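You operate a simulated robot arm through the tools that you are given. There is no shell and no other tool.

Carry out the task below with a simulated robot arm. There is one attempt and no reset: what you move stays moved.

TASK
Set the control cabinet to the card on the rest, polarity too, then switch it on.

The check looks at the end state, three seconds after you hand in, the way a careful person would. Anything else that was tipped, shoved, dropped, spilled or broken makes it a failure.

THE ROBOT
A 7-joint arm with a two-finger parallel gripper, fixed in place. Base frame: the origin is on the floor under the middle of its stand, x ahead of it, y to its left, z up. Lengths are in m, angles in degrees, forces in N, time in s.
With the tool pointing down near the work surface it reaches from about 0.12 to 0.66 m from the base axis. Its first joint turns from -66.0 to 66.0 degrees. Payload 2.4 kg.
The tool frame sits at the grasp point between the pads (the TCP): z along the fingers, y along the line on which they close. The tips reach 0.03 m beyond it. The gripper opens to 0.094 m. The fingers are 0.028 m wide and 0.01 m thick; the gripper's body (0.05 by 0.096 m) begins 0.055 m behind the TCP.
Orientation is that of the tool frame in the base frame, as a unit quaternion [x, y, z, w]. With the fingers straight down and closing along the base's y, the tool's x points along the base's -x, its y along +y and its z along -z.

THE INTERFACE
- The arm moves only by the tool drive_tool. Its arguments are lists of equal length, an entry for each row: "dp": the shift along the tool's x, y, z in units of 200 mm (1.0 is 200 mm), a list of three; "rotation": the turn, a rotation vector about the tool's x, y, z in units of 120 degrees (1.0 is 120 degrees), a list of three; "hand": the gripper command, from -1 (fully open) to 1 (shut), values between in proportion. In form: {"dp": [[dx, dy, dz], ...], "rotation": [[wx, wy, wz], ...], "hand": [hand, ...]}. A call has 1 to 20 rows; each row is the pose to reach, as a shift and turn from the pose commanded when the call began, along the tool's axes at that moment. A call with a number of a shift or a turn outside -1 to 1 is refused whole. A row lasts 0.2 s, in which the tool goes at most 0.05 m and 8.6 degrees; a call with a longer step from one row to the next is refused whole, and so is a gripper value outside its range. A pose out of reach is approached as far as the arm can. The call stops where the force on the tool passes 50 N (or 10 N more than at its start, if that is more) or the arm is blocked; 0.2 s more then pass. The fingers move at their own pace (about 0.153 m/s each) and stop on an object; they squeeze with about 23 N. The grip force told is the motor's: it shows also when the fingers shut on nothing. Time passes only in rows, and 0.2 s behind the last, so rows that repeat a pose let the fingers close. It gives the time, the measured TCP pose, the force on the tool (base axes), the opening and the grip force at its end, in the units of the frame above (readings bear some noise), with the torque about the TCP (base axes, N m) and any sound that the robot's microphone picked up.
- Cameras (640 x 400 px; columns grow to the right, rows downward): "scene" is fixed at [0.049, 0.4704, 1.4403]; the picture's right is [-0.68, -0.73, 0.00], its down [-0.35, 0.32, -0.88] and it looks along [0.64, -0.60, -0.48] (base axes); focal length 280 px, centre (320, 200). "wrist" rides on the gripper at [0.076, 0.014, -0.102] in the tool frame; the picture's right is [-0.18, 0.98, 0.00], its down [-0.75, -0.14, -0.64] and it looks along [-0.63, -0.12, 0.77] (tool axes); focal length 243 px, centre (320, 200). There is no depth. A picture from a camera that has moved, and an enlarged one, comes with that camera's place and axes in the base frame and with its lens. The place of the scene camera against the robot may be out by one fixed shift of up to 0.018 m in any direction.
- camera(camera): a new picture of that camera. It takes no simulated time.
- inspect(camera, box): a new picture of the part [left, top, right, bottom] of that camera's present view, enlarged. It takes no simulated time.
- sign_off(): hands the job in; it is judged then, once.

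Nothing tells you positions but the pictures and the camera data. Unless the task says otherwise, let go and move clear before handing in.

The tools are called after "Request:" as a command line: name --argument value ..., lists and objects as JSON in quotes. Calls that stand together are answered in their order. drive_tool: Moves the arm, as the interface text tells. Its arguments: {"type":"object","properties":{"dp":{"type":"array","items":{"type":"array","items":{"type":"number"}}},"rotation":{"type":"array","items":{"type":"array","items":{"type":"number"}}},"hand":{"type":"array","items":{"type":"number"}}},"required":["dp","rotation","hand"]} The other tools are called the same way: camera (camera) takes a picture; inspect (camera, box) takes an enlarged picture of a part of a camera's view; sign_off () hands the job in.

At the start:

```text
time: 0.0
tcp_pos: [0.3356, 0.0909, 1.351]
orientation: [0.0, 1.0, 0.0, 0.0]
force: [-1.1, -0.3, -0.4]
moment: [0.02, -0.03, -0.01]
gripper_width: 0.0938
grip_force: 0.1
```

scene: 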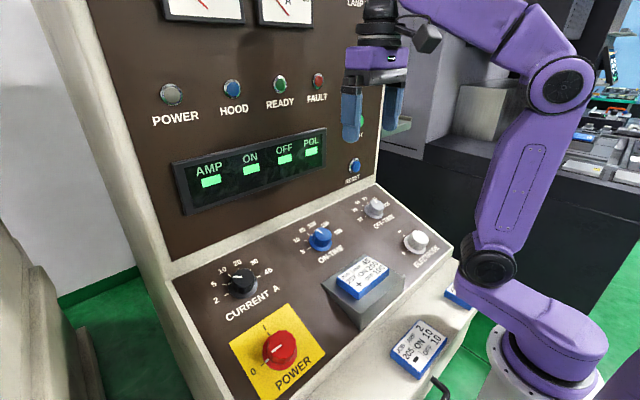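
wrist: 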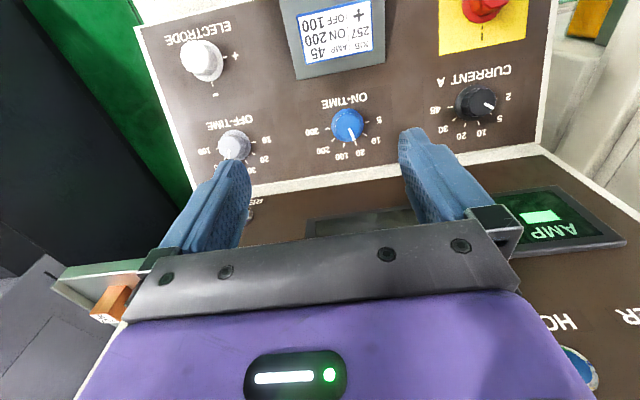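

I see a control cabinet with a sloped panel: knobs for CURRENT A, ON-TIME, OFF-TIME, ELECTRODE polarity and a red POWER switch, with a card on a grey rest. I'll zoom in to read the card, dials and displays first.

Request:
inspect --camera "scene" --box '[310, 240, 430, 315]'

Request:
inspect --camera "wrist" --box '[280, 0, 400, 75]'

Request:
inspect --camera "wrist" --box '[160, 80, 400, 230]'

Request:
inspect --camera "wrist" --box '[400, 50, 560, 150]'

Request:
inspect --camera "scene" --box '[160, 180, 480, 380]'

Request:
inspect --camera "scene" --box '[160, 110, 400, 260]'

```text
5.33 times, centred on (370, 278) of scene
camera zoom: at [0.049, 0.4704, 1.4403], right [-0.68, -0.73, 0.0], down [-0.35, 0.32, -0.88], along [0.64, -0.6, -0.48], focal length 1495 px, centre (53, -213)
```

zoom: 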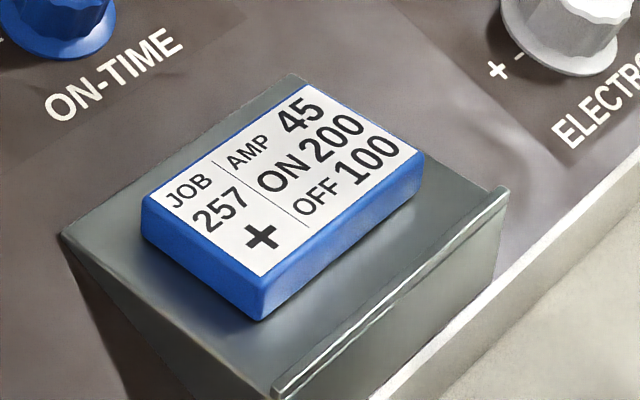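

```text
5.33 times, centred on (340, 38) of wrist
camera zoom: at [0.261, 0.1057, 1.4536], right [0.18, 0.98, 0.0], down [0.75, -0.14, 0.64], along [0.63, -0.12, -0.77], focal length 1294 px, centre (213, 1067)
```

zoom: 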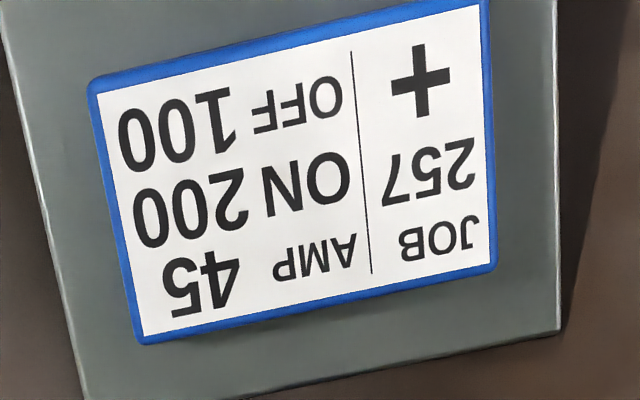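

```text
2.67 times, centred on (280, 155) of wrist
camera zoom: at [0.261, 0.1057, 1.4536], right [0.18, 0.98, 0.0], down [0.75, -0.14, 0.64], along [0.63, -0.12, -0.77], focal length 647 px, centre (427, 320)
```

zoom: 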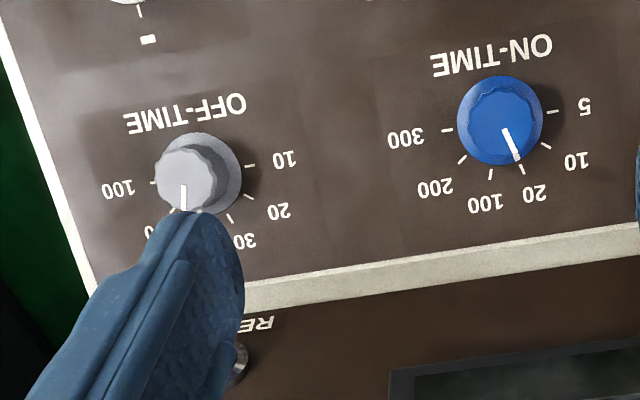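

```text
4.00 times, centred on (480, 100) of wrist
camera zoom: at [0.261, 0.1057, 1.4536], right [0.18, 0.98, 0.0], down [0.75, -0.14, 0.64], along [0.63, -0.12, -0.77], focal length 970 px, centre (-320, 600)
```

zoom: 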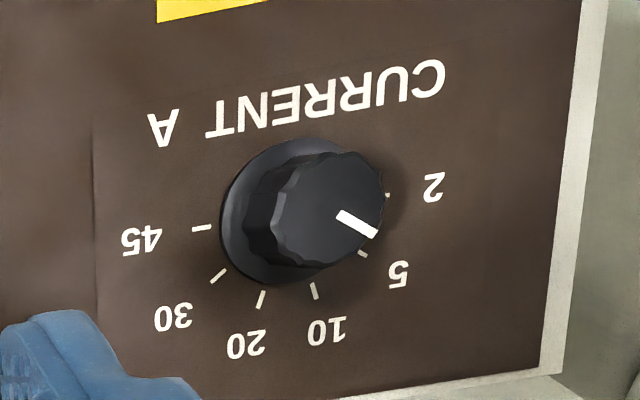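

```text
2.00 times, centred on (320, 280) of scene
camera zoom: at [0.049, 0.4704, 1.4403], right [-0.68, -0.73, 0.0], down [-0.35, 0.32, -0.88], along [0.64, -0.6, -0.48], focal length 561 px, centre (320, 40)
```

zoom: 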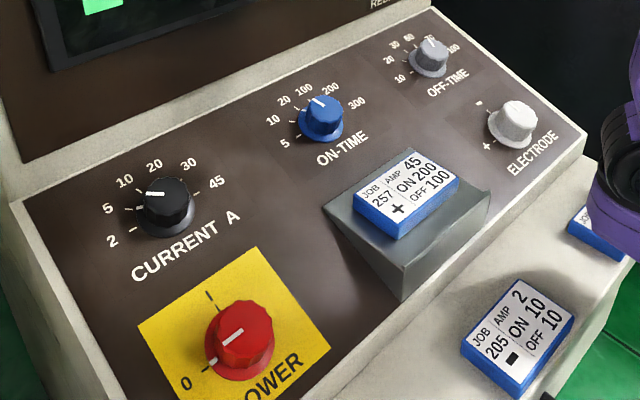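

```text
2.67 times, centred on (280, 185) of scene
camera zoom: at [0.049, 0.4704, 1.4403], right [-0.68, -0.73, 0.0], down [-0.35, 0.32, -0.88], along [0.64, -0.6, -0.48], focal length 748 px, centre (427, 240)
```

zoom: 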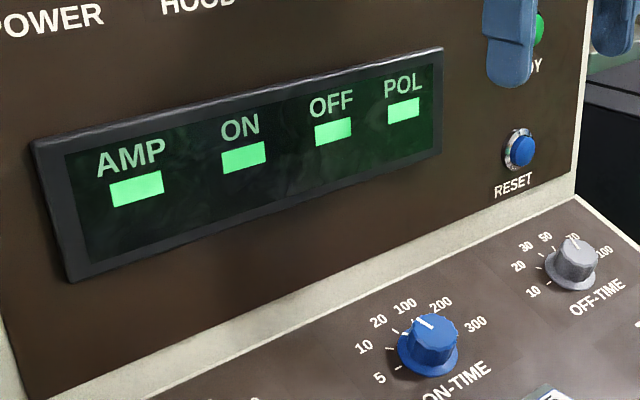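

The card reads JOB 257: AMP 45, ON 200, OFF 100, polarity +. I'll check the present settings of the electrode and power knobs more closely before moving.

Request:
inspect --camera "scene" --box '[392, 215, 456, 255]'

Request:
inspect --camera "wrist" --box '[150, 10, 278, 90]'

Request:
inspect --camera "scene" --box '[340, 190, 404, 230]'

Request:
inspect --camera "scene" --box '[280, 210, 360, 260]'

Request:
inspect --camera "scene" --box '[200, 250, 296, 310]'

Request:
inspect --camera "scene" --box '[220, 300, 348, 380]'

```text
10.00 times, centred on (424, 235) of scene
camera zoom: at [0.049, 0.4704, 1.4403], right [-0.68, -0.73, 0.0], down [-0.35, 0.32, -0.88], along [0.64, -0.6, -0.48], focal length 2804 px, centre (-720, -150)
```

zoom: 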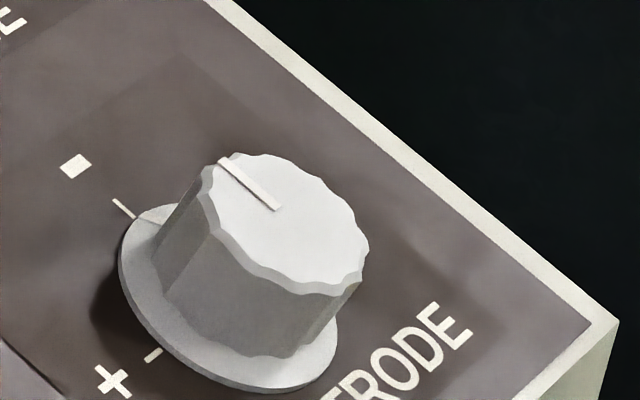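

```text
5.00 times, centred on (214, 50) of wrist
camera zoom: at [0.261, 0.1057, 1.4536], right [0.18, 0.98, 0.0], down [0.75, -0.14, 0.64], along [0.63, -0.12, -0.77], focal length 1213 px, centre (850, 950)
```

zoom: 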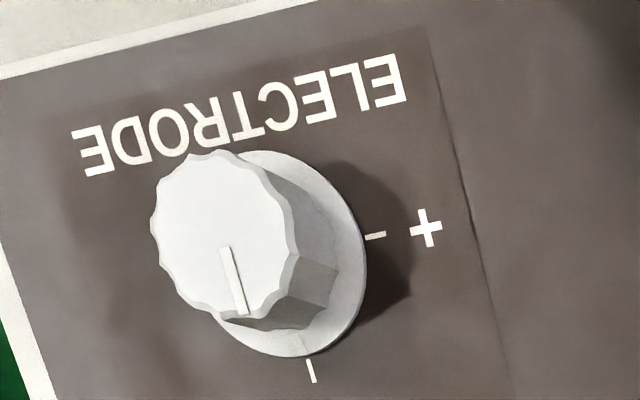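

```text
10.00 times, centred on (372, 210) of scene
camera zoom: at [0.049, 0.4704, 1.4403], right [-0.68, -0.73, 0.0], down [-0.35, 0.32, -0.88], along [0.64, -0.6, -0.48], focal length 2804 px, centre (-200, 100)
```

zoom: 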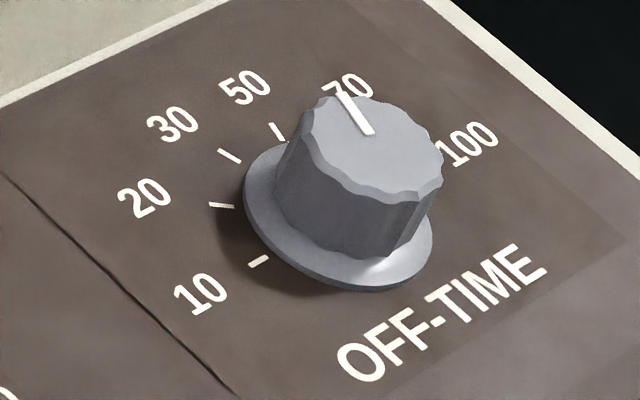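

```text
8.00 times, centred on (320, 235) of scene
camera zoom: at [0.049, 0.4704, 1.4403], right [-0.68, -0.73, 0.0], down [-0.35, 0.32, -0.88], along [0.64, -0.6, -0.48], focal length 2243 px, centre (320, -80)
```

zoom: 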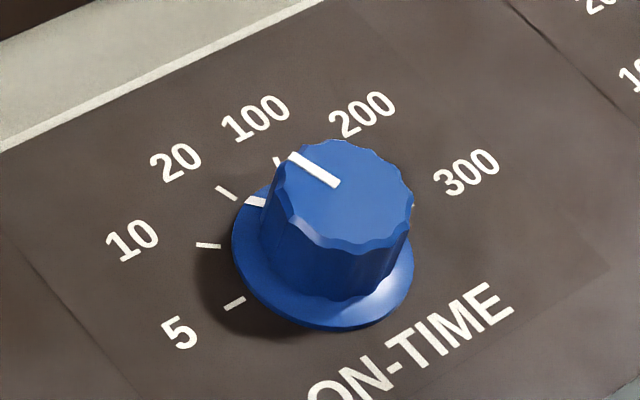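

```text
6.67 times, centred on (248, 280) of scene
camera zoom: at [0.049, 0.4704, 1.4403], right [-0.68, -0.73, 0.0], down [-0.35, 0.32, -0.88], along [0.64, -0.6, -0.48], focal length 1869 px, centre (800, -333)
```

zoom: 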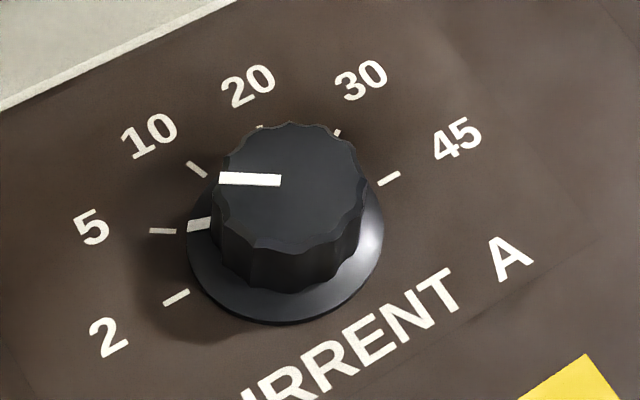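

```text
5.00 times, centred on (284, 340) of scene
camera zoom: at [0.049, 0.4704, 1.4403], right [-0.68, -0.73, 0.0], down [-0.35, 0.32, -0.88], along [0.64, -0.6, -0.48], focal length 1402 px, centre (500, -500)
```

zoom: 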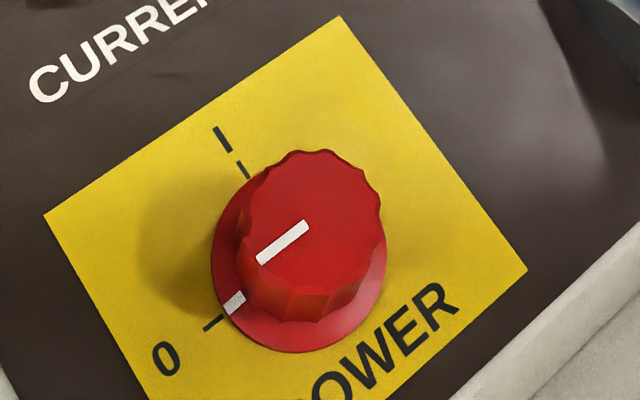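

The electrode is at "−", power is at 0, current is near 5, on-time near 20 and off-time near 50. I'll back the arm off about 0.1 m toward the robot for a second wrist viewpoint so I can triangulate the panel.

Request:
drive_tool --dp '[[0.15, 0, 0], [0.3, 0, 0], [0.45, 0, 0], [0.5, 0, 0], [0.5, 0, 0]]' --rotation '[[0, 0, 0], [0, 0, 0], [0, 0, 0], [0, 0, 0], [0, 0, 0]]' --hand '[-1, -1, -1, -1, -1]'

Request:
camera --camera "wrist"

Request:
camera --camera "scene"

```text
time: 1.2
tcp_pos: [0.2352, 0.0904, 1.351]
orientation: [0.0, 1.0, 0.0, 0.0]
force: [-0.8, 0.4, -0.3]
moment: [0.01, -0.01, 0.02]
gripper_width: 0.0941
grip_force: 0.1
```

```text
taken
camera wrist: at [0.1603, 0.1054, 1.4539], right [0.18, 0.98, 0.0], down [0.75, -0.14, 0.64], along [0.63, -0.12, -0.77], focal length 243 px, centre (320, 200)
```

wrist: 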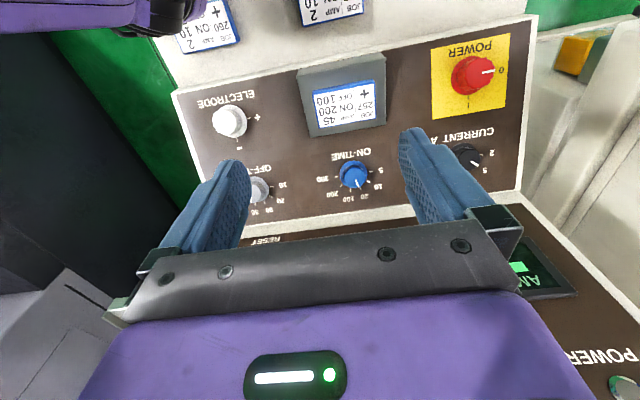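

```text
taken
```

scene: 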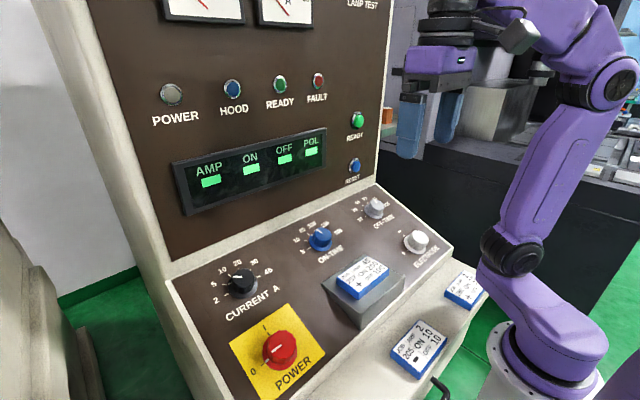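

The whole panel is now visible from the wrist. I'll zoom in on the knobs from here to measure them.

Request:
inspect --camera "wrist" --box '[300, 140, 428, 220]'

Request:
inspect --camera "wrist" --box '[420, 20, 548, 100]'

Request:
inspect --camera "wrist" --box '[420, 110, 548, 190]'

Request:
inspect --camera "wrist" --box '[170, 80, 298, 160]'

Request:
inspect --camera "wrist" --box '[200, 150, 328, 230]'

Request:
inspect --camera "wrist" --box '[280, 40, 408, 120]'

```text
5.00 times, centred on (364, 180) of wrist
camera zoom: at [0.1603, 0.1054, 1.4539], right [0.18, 0.98, 0.0], down [0.75, -0.14, 0.64], along [0.63, -0.12, -0.77], focal length 1213 px, centre (100, 300)
```

zoom: 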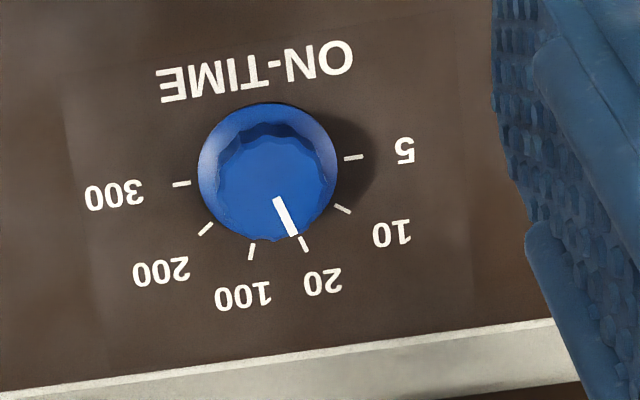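

```text
5.00 times, centred on (484, 60) of wrist
camera zoom: at [0.1603, 0.1054, 1.4539], right [0.18, 0.98, 0.0], down [0.75, -0.14, 0.64], along [0.63, -0.12, -0.77], focal length 1213 px, centre (-500, 900)
```

zoom: 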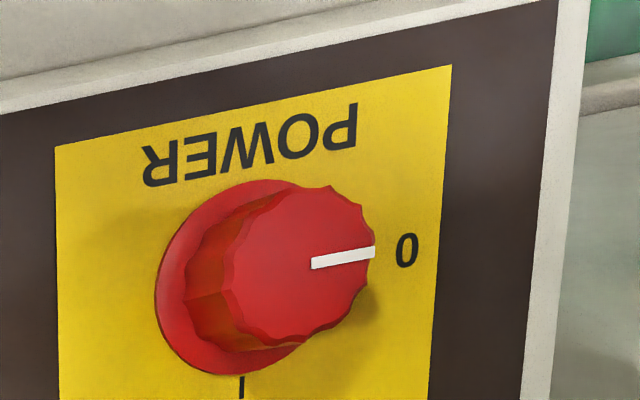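

```text
5.00 times, centred on (484, 150) of wrist
camera zoom: at [0.1603, 0.1054, 1.4539], right [0.18, 0.98, 0.0], down [0.75, -0.14, 0.64], along [0.63, -0.12, -0.77], focal length 1213 px, centre (-500, 450)
```

zoom: 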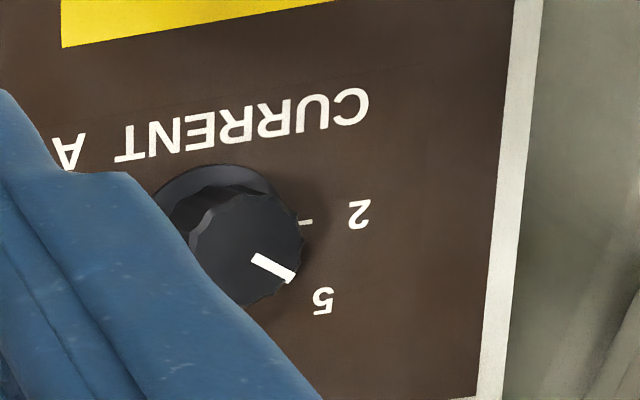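

```text
5.00 times, centred on (234, 120) of wrist
camera zoom: at [0.1603, 0.1054, 1.4539], right [0.18, 0.98, 0.0], down [0.75, -0.14, 0.64], along [0.63, -0.12, -0.77], focal length 1213 px, centre (750, 600)
```

zoom: 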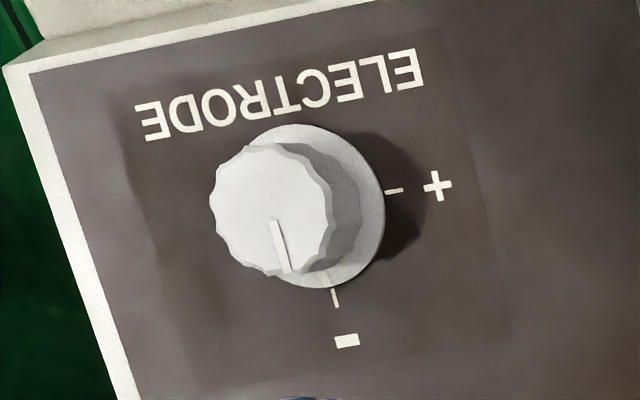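

```text
5.00 times, centred on (264, 190) of wrist
camera zoom: at [0.1603, 0.1054, 1.4539], right [0.18, 0.98, 0.0], down [0.75, -0.14, 0.64], along [0.63, -0.12, -0.77], focal length 1213 px, centre (600, 250)
```

zoom: 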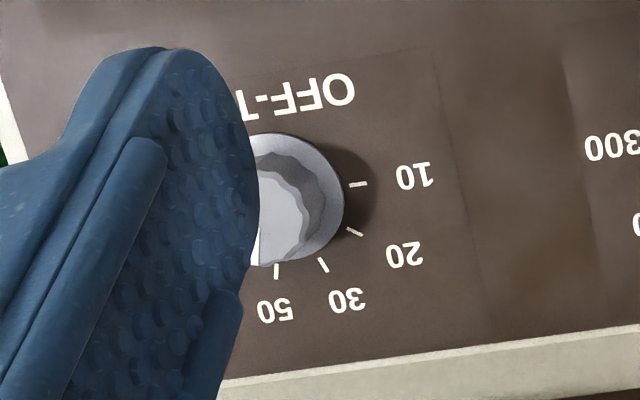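

```text
5.00 times, centred on (344, 80) of wrist
camera zoom: at [0.1603, 0.1054, 1.4539], right [0.18, 0.98, 0.0], down [0.75, -0.14, 0.64], along [0.63, -0.12, -0.77], focal length 1213 px, centre (200, 800)
```

zoom: 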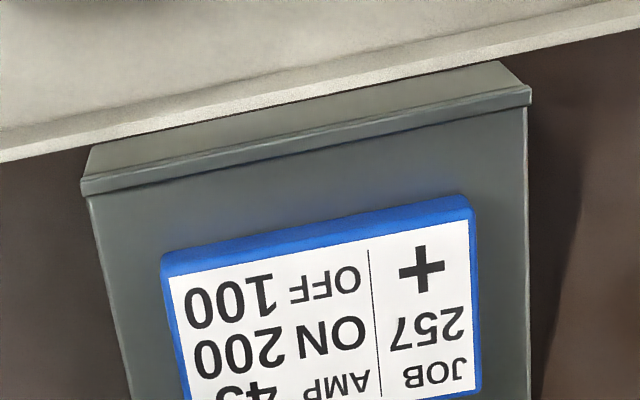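

The cabinet sits square to the base. Its panel slopes about 22°, and I place the knobs at roughly ELECTRODE (0.307, -0.09), OFF (0.432, -0.08), ON (0.432, 0.12), CURRENT (0.432, 0.32) and POWER (0.305, 0.33). I'll move to a high hover over ELECTRODE with the tool tilted to face the panel.

Request:
drive_tool --dp '[[0.0, -0.11, 0.1], [0.0, -0.23, 0.2], [0.0, -0.34, 0.29], [0.01, -0.46, 0.39], [0.01, -0.57, 0.49], [0.01, -0.68, 0.58], [0.018, -0.8, 0.68], [0.018, -0.91, 0.78], [0.018, -0.91, 0.78]]' --rotation '[[0, -0.023, 0], [0, -0.046, 0], [0, -0.069, 0], [0, -0.092, 0], [0, -0.115, 0], [0, -0.138, 0], [0, -0.161, 0], [0, -0.1833, 0], [0, -0.1833, 0]]' --hand '[-1, -1, -1, -1, -1, -1, -1, -1, -1]'

Request:
camera --camera "wrist"

Request:
camera --camera "scene"

```text
time: 3.2
tcp_pos: [0.2321, -0.0883, 1.1938]
orientation: [0.0, 0.982, 0.0, 0.191]
force: [0.1, 0.3, 0.1]
moment: [-0.02, -0.04, -0.02]
gripper_width: 0.0941
grip_force: 0.1
```

```text
taken
camera wrist: at [0.1244, -0.074, 1.26], right [0.17, 0.98, 0.07], down [0.46, -0.14, 0.88], along [0.87, -0.12, -0.47], focal length 243 px, centre (320, 200)
```

wrist: 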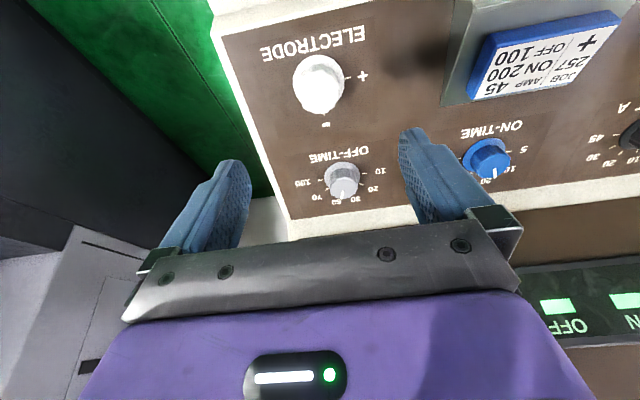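

```text
taken
```

scene: 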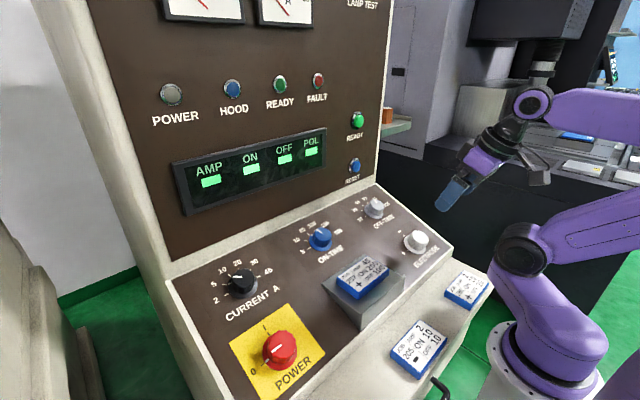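

The pose was reached cleanly and the knob is in view. I'll zoom in to refine its position and to read OFF-TIME.

Request:
inspect --camera "wrist" --box '[256, 40, 384, 120]'

Request:
inspect --camera "wrist" --box '[280, 140, 408, 220]'

Request:
inspect --camera "wrist" --box '[430, 100, 558, 180]'

```text
5.00 times, centred on (320, 80) of wrist
camera zoom: at [0.1244, -0.074, 1.26], right [0.17, 0.98, 0.07], down [0.46, -0.14, 0.88], along [0.87, -0.12, -0.47], focal length 1213 px, centre (320, 800)
```

zoom: 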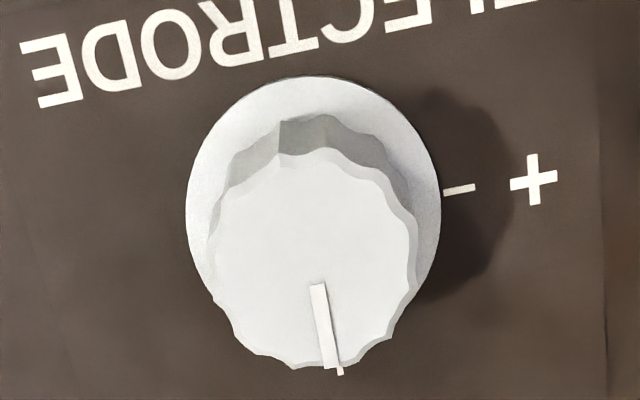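

```text
5.00 times, centred on (344, 180) of wrist
camera zoom: at [0.1244, -0.074, 1.26], right [0.17, 0.98, 0.07], down [0.46, -0.14, 0.88], along [0.87, -0.12, -0.47], focal length 1213 px, centre (200, 300)
```

zoom: 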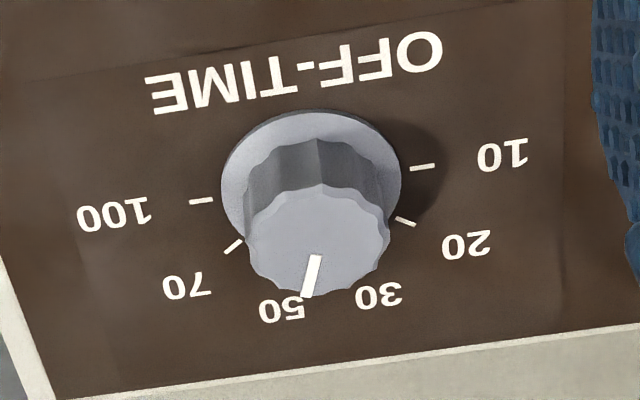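

```text
5.00 times, centred on (494, 140) of wrist
camera zoom: at [0.1244, -0.074, 1.26], right [0.17, 0.98, 0.07], down [0.46, -0.14, 0.88], along [0.87, -0.12, -0.47], focal length 1213 px, centre (-550, 500)
```

zoom: 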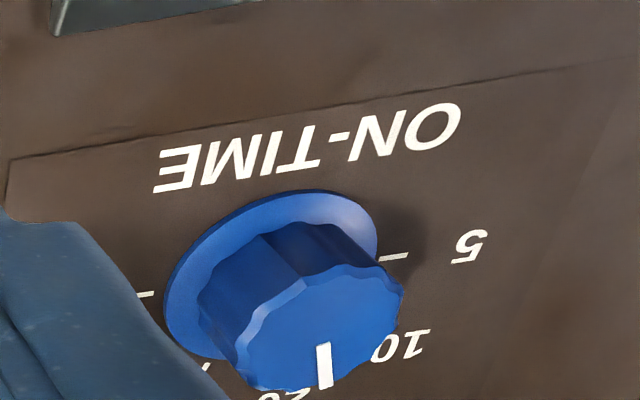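

The knob lies within about 1 mm of the tool axis. I'll descend part-way with the tool turned +45°, so the 90° counter-clockwise turn stays symmetric about neutral.

Request:
drive_tool --dp '[[0, 0, 0.08], [0, 0, 0.16], [0, 0, 0.24], [0, 0, 0.32], [0, 0, 0.4], [0, 0, 0.45], [0, 0, 0.45]]' --rotation '[[0, 0, 0.0625], [0, 0, 0.125], [0, 0, 0.1875], [0, 0, 0.25], [0, 0, 0.3125], [0, 0, 0.375], [0, 0, 0.375]]' --hand '[-1, -1, -1, -1, -1, -1, -1]'

Request:
camera --camera "wrist"

Request:
camera --camera "scene"

```text
time: 4.8
tcp_pos: [0.266, -0.0898, 1.1118]
orientation: [0.376, 0.907, 0.073, 0.177]
force: [-0.3, -0.9, -0.1]
moment: [0.0, 0.01, 0.0]
gripper_width: 0.0938
grip_force: 0.1
```

```text
taken
camera wrist: at [0.1893, -0.0257, 1.1908], right [0.77, 0.56, 0.31], down [0.16, -0.63, 0.76], along [0.62, -0.53, -0.57], focal length 243 px, centre (320, 200)
```

wrist: 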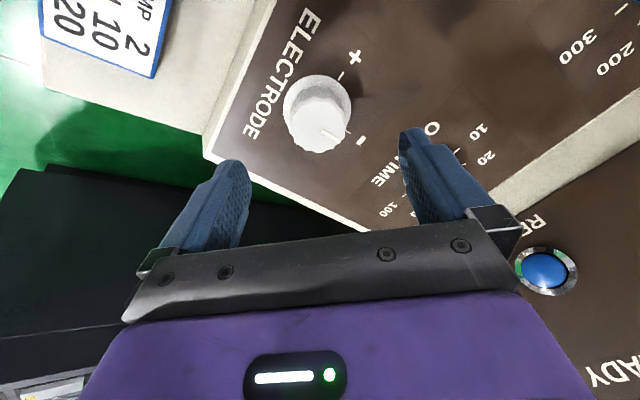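

```text
taken
```

scene: 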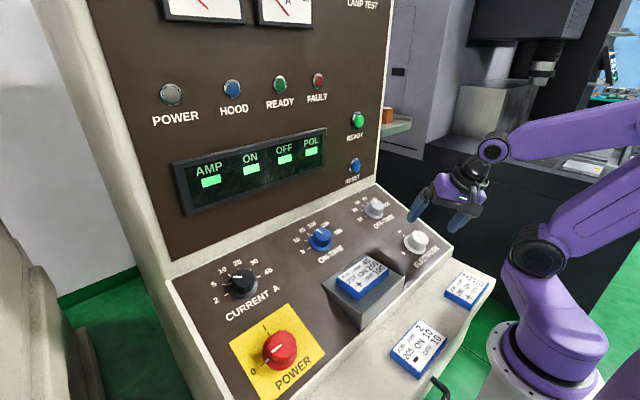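

The gripper is turned 45° above the ELECTRODE knob. I'll check the alignment again before descending around it.

Request:
inspect --camera "wrist" --box '[256, 70, 384, 150]'

```text
5.00 times, centred on (320, 110) of wrist
camera zoom: at [0.1893, -0.0257, 1.1908], right [0.77, 0.56, 0.31], down [0.16, -0.63, 0.76], along [0.62, -0.53, -0.57], focal length 1213 px, centre (320, 650)
```

zoom: 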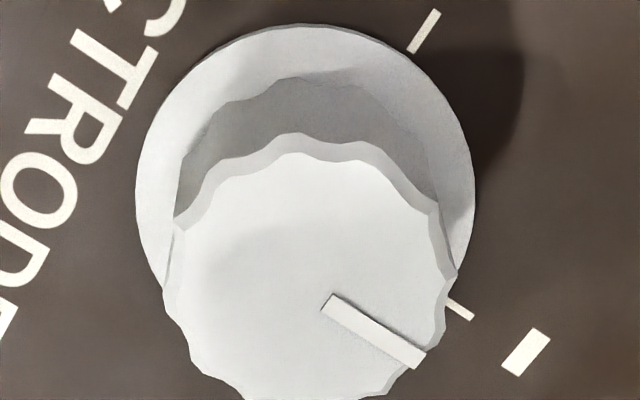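

The knob axis is about 2 mm off the tool axis, so I'll correct that and descend until the fingertips are about 1 cm above the panel.

Request:
drive_tool --dp '[[0.009, -0.009, 0.06], [0.009, -0.009, 0.12], [0.009, -0.009, 0.18], [0.009, -0.009, 0.24], [0.009, -0.009, 0.29], [0.009, -0.009, 0.33], [0.009, -0.009, 0.33]]' --rotation '[[0, 0, 0], [0, 0, 0], [0, 0, 0], [0, 0, 0], [0, 0, 0], [0, 0, 0], [0, 0, 0]]' --hand '[-1, -1, -1, -1, -1, -1, -1]'

Request:
camera --camera "wrist"

Request:
camera --camera "scene"

```text
time: 6.4
tcp_pos: [0.3014, -0.0889, 1.0619]
orientation: [0.376, 0.907, 0.073, 0.177]
force: [-0.4, -1.2, -0.3]
moment: [0.02, 0.02, 0.04]
gripper_width: 0.094
grip_force: 0.0
out of reach, approached as far as the arm can: row 2, 3, 4, 5, 6, 7
```

```text
taken
camera wrist: at [0.2232, -0.0237, 1.1415], right [0.77, 0.56, 0.31], down [0.16, -0.63, 0.76], along [0.62, -0.53, -0.58], focal length 243 px, centre (320, 200)
```

wrist: 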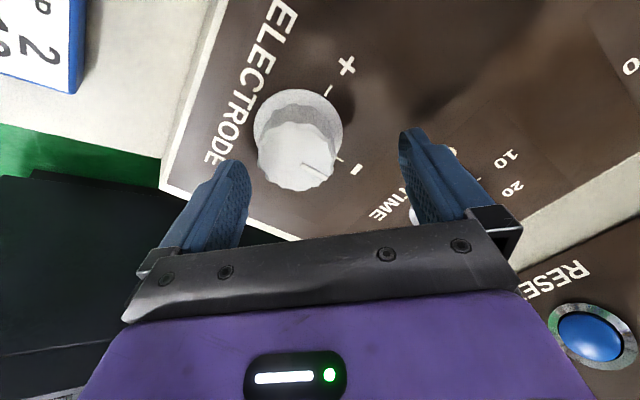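

```text
taken
```

scene: 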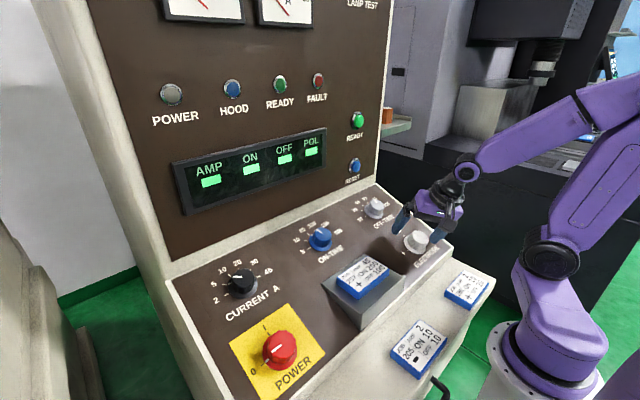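

The descent stopped short: the arm reported it was out of reach and the TCP ended about 15 mm off. I'll look at the arm's configuration before trying anything else.

Request:
inspect --camera "scene" --box '[380, 50, 640, 400]'

Request:
inspect --camera "scene" --box '[380, 180, 476, 240]'

```text
1.14 times, centred on (510, 225) of scene
camera zoom: at [0.049, 0.4704, 1.4403], right [-0.68, -0.73, 0.0], down [-0.35, 0.32, -0.88], along [0.64, -0.6, -0.48], focal length 320 px, centre (103, 171)
```

zoom: 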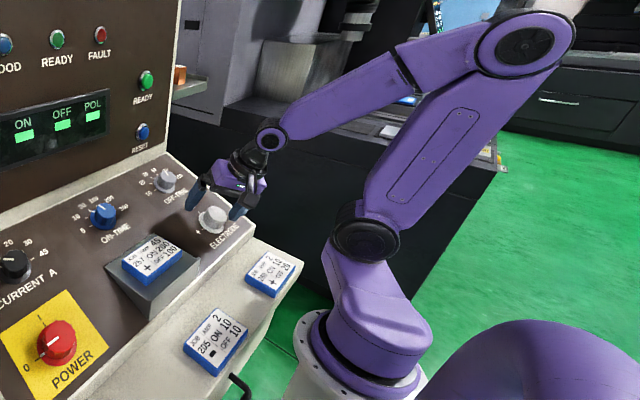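

```text
6.67 times, centred on (428, 210) of scene
camera zoom: at [0.049, 0.4704, 1.4403], right [-0.68, -0.73, 0.0], down [-0.35, 0.32, -0.88], along [0.64, -0.6, -0.48], focal length 1869 px, centre (-400, 133)
```

zoom: 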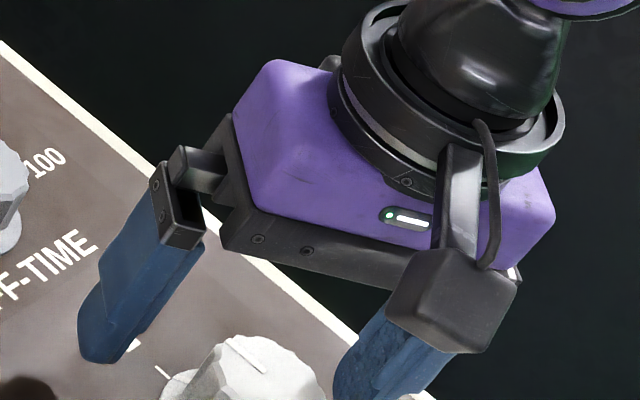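

The elbow is tightly folded and the first joint has swung far to the right, probably to its limit, because turning the tool clockwise drives it that way. I'll back straight up, turn the tool back to neutral, and then check where I am.

Request:
drive_tool --dp '[[0, 0, -0.1], [0, 0, -0.2], [0, 0, -0.3], [0, 0, -0.35], [0, 0, -0.4], [0, 0, -0.4], [0, 0, -0.4], [0, 0, -0.4], [0, 0, -0.4], [0, 0, -0.4], [0, 0, -0.4], [0, 0, -0.4]]' --rotation '[[0, 0, 0], [0, 0, 0], [0, 0, 0], [0, 0, -0.0625], [0, 0, -0.125], [0, 0, -0.1875], [0, 0, -0.25], [0, 0, -0.3125], [0, 0, -0.375], [0, 0, -0.4375], [0, 0, -0.5], [0, 0, -0.5]]' --hand '[-1, -1, -1, -1, -1, -1, -1, -1, -1, -1, -1, -1]'

Request:
inspect --camera "scene" --box '[380, 50, 640, 400]'

Request:
camera --camera "wrist"

```text
time: 9.0
tcp_pos: [0.2709, -0.088, 1.1368]
orientation: [-0.129, 0.973, -0.025, 0.19]
force: [0.1, 0.0, -0.2]
moment: [0.01, -0.01, 0.0]
gripper_width: 0.0939
grip_force: 0.0
```

```text
1.14 times, centred on (510, 225) of scene
camera zoom: at [0.049, 0.4704, 1.4403], right [-0.68, -0.73, 0.0], down [-0.35, 0.32, -0.88], along [0.64, -0.6, -0.48], focal length 320 px, centre (103, 171)
```

zoom: 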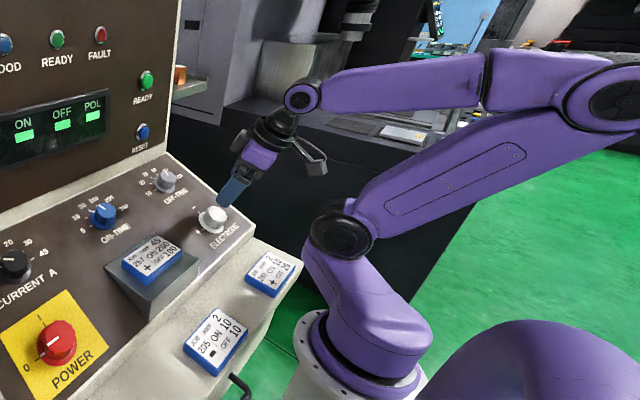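

```text
taken
camera wrist: at [0.1621, -0.0942, 1.2024], right [-0.07, 1.0, -0.03], down [0.47, 0.06, 0.88], along [0.88, 0.05, -0.47], focal length 243 px, centre (320, 200)
```

wrist: 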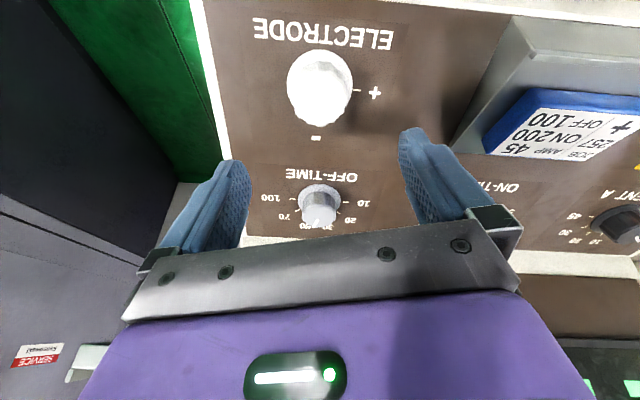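

That worked: the first joint swung back and the pose is tracked again. I'll centre over ELECTRODE at about 0.10 m height and test whether the tool can turn to −90° in free air there.

Request:
drive_tool --dp '[[0.0825, 0.0085, 0.05], [0.0825, 0.0085, 0.1], [0.0825, 0.0085, 0.152], [0.0825, 0.0085, 0.152], [0.0825, 0.0085, 0.152], [0.0825, 0.0085, 0.152], [0.0825, 0.0085, 0.152], [0.0825, 0.0085, 0.152], [0.0825, 0.0085, 0.152], [0.0825, 0.0085, 0.152], [0.0825, 0.0085, 0.152], [0.0825, 0.0085, 0.152]]' --rotation '[[0, 0, 0], [0, 0, -0.06], [0, 0, -0.12], [0, 0, -0.18], [0, 0, -0.24], [0, 0, -0.3], [0, 0, -0.36], [0, 0, -0.42], [0, 0, -0.48], [0, 0, -0.54], [0, 0, -0.6], [0, 0, -0.625]]' --hand '[-1, -1, -1, -1, -1, -1, -1, -1, -1, -1, -1, -1]'

Request:
inspect --camera "scene" --box '[380, 50, 640, 400]'

Request:
camera --camera "wrist"

```text
time: 11.6
tcp_pos: [0.2663, -0.0913, 1.1016]
orientation: [0.695, -0.694, 0.134, -0.135]
force: [-0.4, 0.3, -0.5]
moment: [0.0, -0.02, -0.06]
gripper_width: 0.0942
grip_force: 0.0
```

```text
1.14 times, centred on (510, 225) of scene
camera zoom: at [0.049, 0.4704, 1.4403], right [-0.68, -0.73, 0.0], down [-0.35, 0.32, -0.88], along [0.64, -0.6, -0.48], focal length 320 px, centre (103, 171)
```

zoom: 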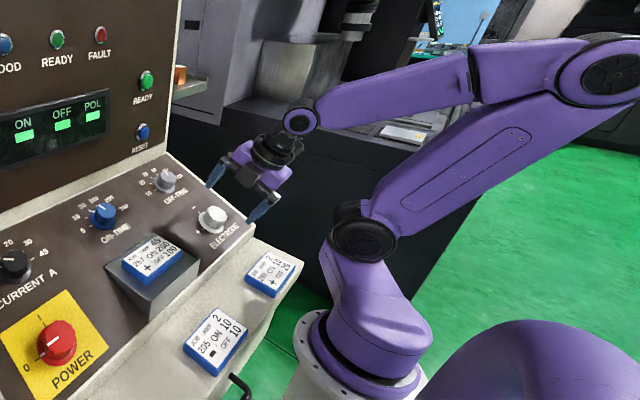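

```text
taken
camera wrist: at [0.2161, -0.1666, 1.1921], right [-0.91, 0.18, -0.37], down [-0.11, 0.75, 0.65], along [0.4, 0.63, -0.67], focal length 243 px, centre (320, 200)
```

wrist: 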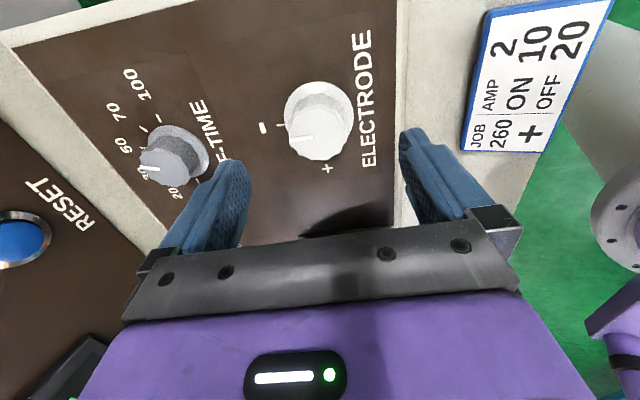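

Yaw −90° is reachable here. I'll check the alignment at this yaw.

Request:
inspect --camera "wrist" --box '[256, 80, 384, 160]'

```text
5.00 times, centred on (320, 120) of wrist
camera zoom: at [0.2161, -0.1666, 1.1921], right [-0.91, 0.18, -0.37], down [-0.11, 0.75, 0.65], along [0.4, 0.63, -0.67], focal length 1213 px, centre (320, 600)
```

zoom: 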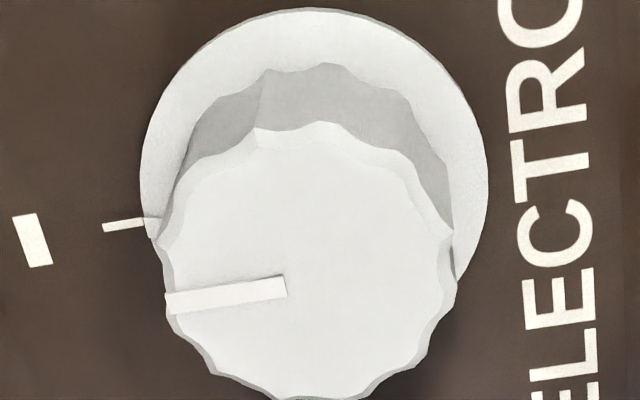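

Alignment is within about 1.5 mm. I'll descend around the knob with the fingers open, and confirm the pose is reached before closing.

Request:
drive_tool --dp '[[-0.003, -0.005, 0.06], [-0.003, -0.005, 0.12], [-0.003, -0.005, 0.18], [-0.003, -0.005, 0.24], [-0.003, -0.005, 0.285], [-0.003, -0.005, 0.285]]' --rotation '[[0, 0, 0], [0, 0, 0], [0, 0, 0], [0, 0, 0], [0, 0, 0], [0, 0, 0]]' --hand '[-1, -1, -1, -1, -1, -1]'

Request:
inspect --camera "scene" --box '[380, 50, 640, 400]'

Request:
camera --camera "wrist"

```text
time: 13.0
tcp_pos: [0.3034, -0.0892, 1.0585]
orientation: [-0.694, 0.694, -0.135, 0.136]
force: [0.1, -0.4, -0.5]
moment: [0.0, -0.02, 0.02]
gripper_width: 0.094
grip_force: 0.1
out of reach, approached as far as the arm can: row 2, 3, 4, 5, 6
```

```text
1.14 times, centred on (510, 225) of scene
camera zoom: at [0.049, 0.4704, 1.4403], right [-0.68, -0.73, 0.0], down [-0.35, 0.32, -0.88], along [0.64, -0.6, -0.48], focal length 320 px, centre (103, 171)
```

zoom: 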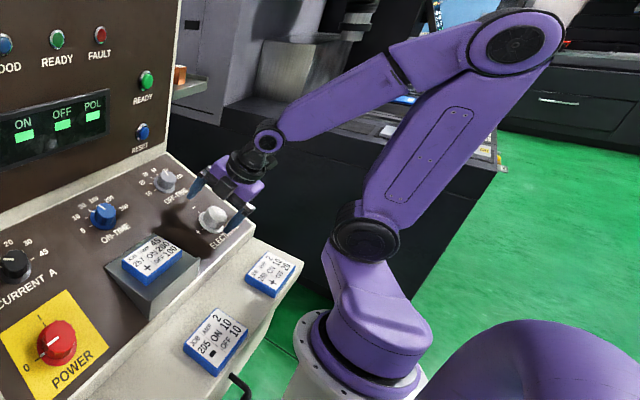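

```text
taken
camera wrist: at [0.2536, -0.1644, 1.1484], right [-0.91, 0.18, -0.37], down [-0.11, 0.75, 0.65], along [0.4, 0.63, -0.67], focal length 243 px, centre (320, 200)
```

wrist: 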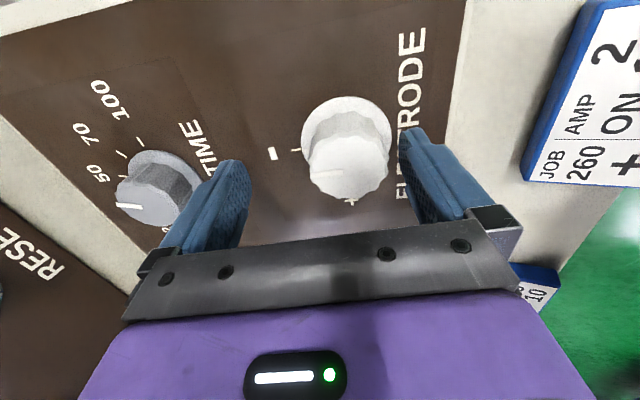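

The result is the same limit at a different yaw. The first joint is swung to the same side as this knob, so the elbow is over-folded. I'll look at the wider surroundings to plan a better arm posture.

Request:
inspect --camera "scene" --box '[560, 0, 640, 400]'

Request:
inspect --camera "scene" --box '[0, 0, 60, 400]'

```text
1.00 times, centred on (600, 200) of scene (not enlarged: the box is as wide or as high as the picture)
camera zoom: at [0.049, 0.4704, 1.4403], right [-0.68, -0.73, 0.0], down [-0.35, 0.32, -0.88], along [0.64, -0.6, -0.48], focal length 280 px, centre (40, 200)
```

zoom: 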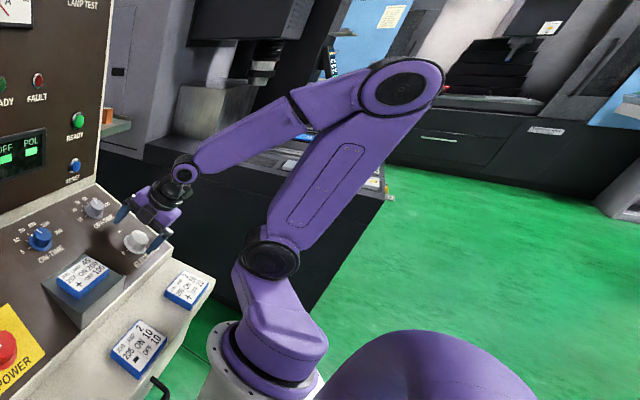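

```text
1.00 times, centred on (30, 200) of scene (not enlarged: the box is as wide or as high as the picture)
camera zoom: at [0.049, 0.4704, 1.4403], right [-0.68, -0.73, 0.0], down [-0.35, 0.32, -0.88], along [0.64, -0.6, -0.48], focal length 280 px, centre (610, 200)
```

zoom: 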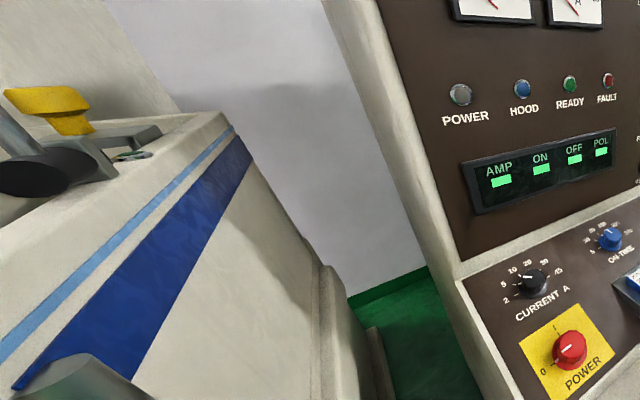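

The limit holds at every yaw, so it comes from the wrist being pulled too close to the shoulder. I'll use a grasp tilted about the finger-closing axis instead: the tool goes closer to vertical, the pads stay parallel to the knob axis, and I turn about the panel normal. First I'll lift clear and turn back.

Request:
drive_tool --dp '[[0, 0, -0.13], [0, 0, -0.26], [0, 0, -0.4], [0, 0, -0.4], [0, 0, -0.4], [0, 0, -0.4], [0, 0, -0.4], [0, 0, -0.4], [0, 0, -0.4], [0, 0, -0.4], [0, 0, -0.4], [0, 0, -0.4], [0, 0, -0.4], [0, 0, -0.4], [0, 0, -0.4], [0, 0, -0.4], [0, 0, -0.4], [0, 0, -0.4]]' --rotation '[[0, 0, 0], [0, 0, 0], [0, 0, 0], [0, 0, 0.07], [0, 0, 0.14], [0, 0, 0.21], [0, 0, 0.28], [0, 0, 0.35], [0, 0, 0.42], [0, 0, 0.49], [0, 0, 0.56], [0, 0, 0.63], [0, 0, 0.7], [0, 0, 0.77], [0, 0, 0.84], [0, 0, 0.91], [0, 0, 0.98], [0, 0, 1.0]]' --hand '[-1, -1, -1, -1, -1, -1, -1, -1, -1, -1, -1, -1, -1, -1, -1, -1, -1, -1]'

```text
time: 16.8
tcp_pos: [0.2719, -0.0881, 1.1329]
orientation: [0.255, 0.948, 0.05, 0.184]
force: [0.4, -0.2, -0.1]
moment: [0.02, 0.02, -0.02]
gripper_width: 0.094
grip_force: 0.1
```

Lift complete. Now I'll go to the tilted orientation (yaw +45°, then 22° about the closing axis) on the approach line about 0.10 m back from the knob.

Request:
drive_tool --dp '[[-0.03, -0.024, 0.017], [-0.06, -0.048, 0.034], [-0.09, -0.072, 0.051], [-0.1177, -0.0949, 0.0675], [-0.1177, -0.0949, 0.0675], [-0.1177, -0.0949, 0.0675], [-0.1177, -0.0949, 0.0675]]' --rotation '[[0, 0, 0.0625], [0, 0, 0.125], [-0.006, 0.0455, 0.125], [-0.012, 0.0911, 0.1246], [-0.018, 0.137, 0.124], [-0.024, 0.1823, 0.1235], [-0.024, 0.1823, 0.1235]]' --hand '[-1, -1, -1, -1, -1, -1, -1]'

Request:
camera --camera "wrist"

Request:
inspect --camera "scene" --box '[380, 50, 640, 400]'

```text
time: 18.4
tcp_pos: [0.2866, -0.1158, 1.1246]
orientation: [0.355, 0.924, 0.144, 0.0]
force: [0.0, -0.2, 0.2]
moment: [-0.03, 0.01, 0.0]
gripper_width: 0.094
grip_force: 0.0
```

```text
taken
camera wrist: at [0.2292, -0.0825, 1.2351], right [0.78, 0.57, 0.24], down [0.41, -0.76, 0.5], along [0.47, -0.29, -0.83], focal length 243 px, centre (320, 200)
```

wrist: 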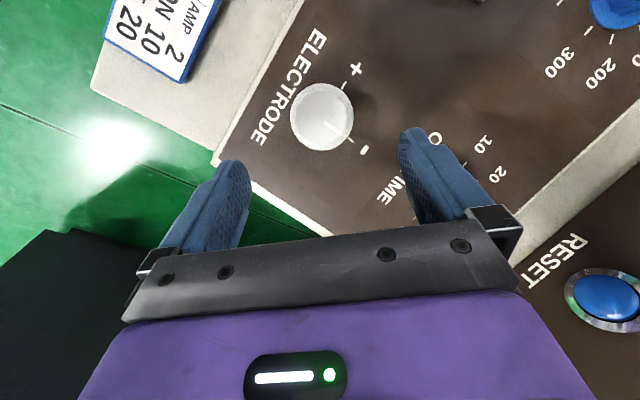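

```text
1.14 times, centred on (510, 225) of scene
camera zoom: at [0.049, 0.4704, 1.4403], right [-0.68, -0.73, 0.0], down [-0.35, 0.32, -0.88], along [0.64, -0.6, -0.48], focal length 320 px, centre (103, 171)
```

zoom: 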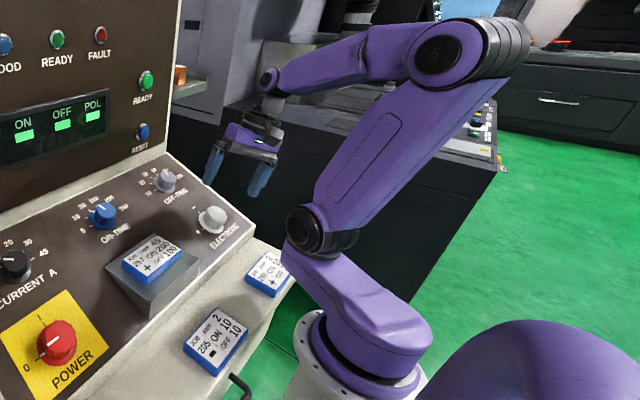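

The tilted pose is reached comfortably and the arm is in a better posture. I'll zoom in to check the alignment.

Request:
inspect --camera "wrist" --box '[256, 70, 384, 150]'

```text
5.00 times, centred on (320, 110) of wrist
camera zoom: at [0.2292, -0.0825, 1.2351], right [0.78, 0.57, 0.24], down [0.41, -0.76, 0.5], along [0.47, -0.29, -0.83], focal length 1213 px, centre (320, 650)
```

zoom: 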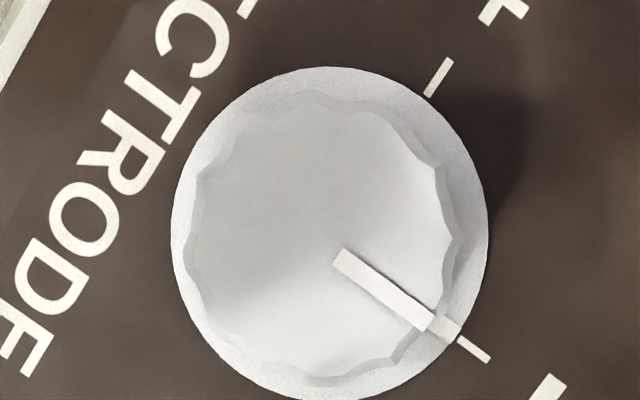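

Aligned to within about 1 mm. I'll descend along the tool axis so the pads straddle the knob.

Request:
drive_tool --dp '[[-0.005, 0.0035, 0.08], [-0.005, 0.0035, 0.16], [-0.005, 0.0035, 0.24], [-0.005, 0.0035, 0.31], [-0.005, 0.0035, 0.36], [-0.005, 0.0035, 0.38], [-0.005, 0.0035, 0.38]]' --rotation '[[0, 0, 0], [0, 0, 0], [0, 0, 0], [0, 0, 0], [0, 0, 0], [0, 0, 0], [0, 0, 0]]' --hand '[-1, -1, -1, -1, -1, -1, -1]'

Request:
camera --camera "wrist"

Request:
inspect --camera "scene" --box '[370, 180, 482, 250]'

```text
time: 20.0
tcp_pos: [0.2952, -0.0954, 1.0523]
orientation: [0.354, 0.924, 0.143, 0.0]
force: [0.8, 0.0, -0.5]
moment: [-0.02, 0.01, -0.03]
gripper_width: 0.0939
grip_force: 0.0
```

```text
taken
camera wrist: at [0.2379, -0.0625, 1.1612], right [0.78, 0.57, 0.24], down [0.41, -0.76, 0.5], along [0.47, -0.29, -0.83], focal length 243 px, centre (320, 200)
```

wrist: 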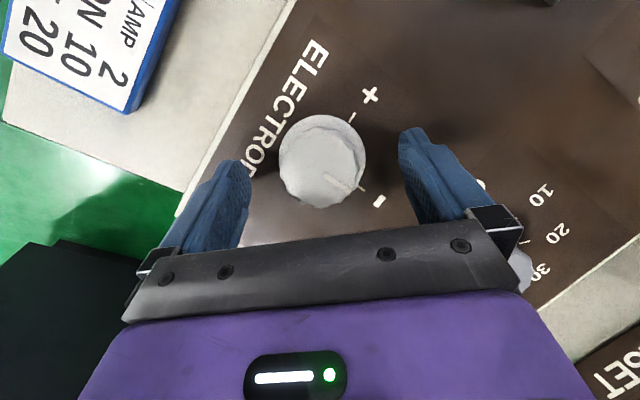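

```text
5.71 times, centred on (426, 215) of scene
camera zoom: at [0.049, 0.4704, 1.4403], right [-0.68, -0.73, 0.0], down [-0.35, 0.32, -0.88], along [0.64, -0.6, -0.48], focal length 1602 px, centre (-286, 114)
```

zoom: 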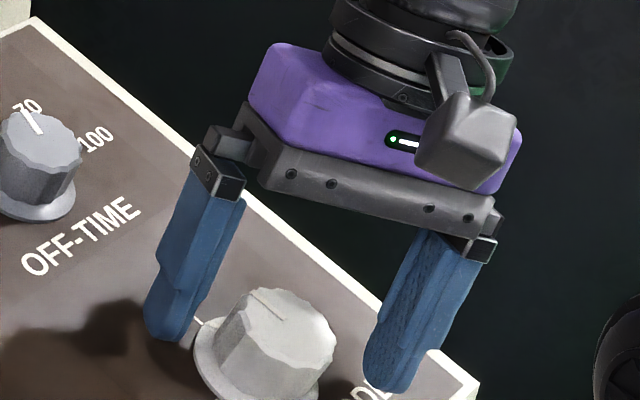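

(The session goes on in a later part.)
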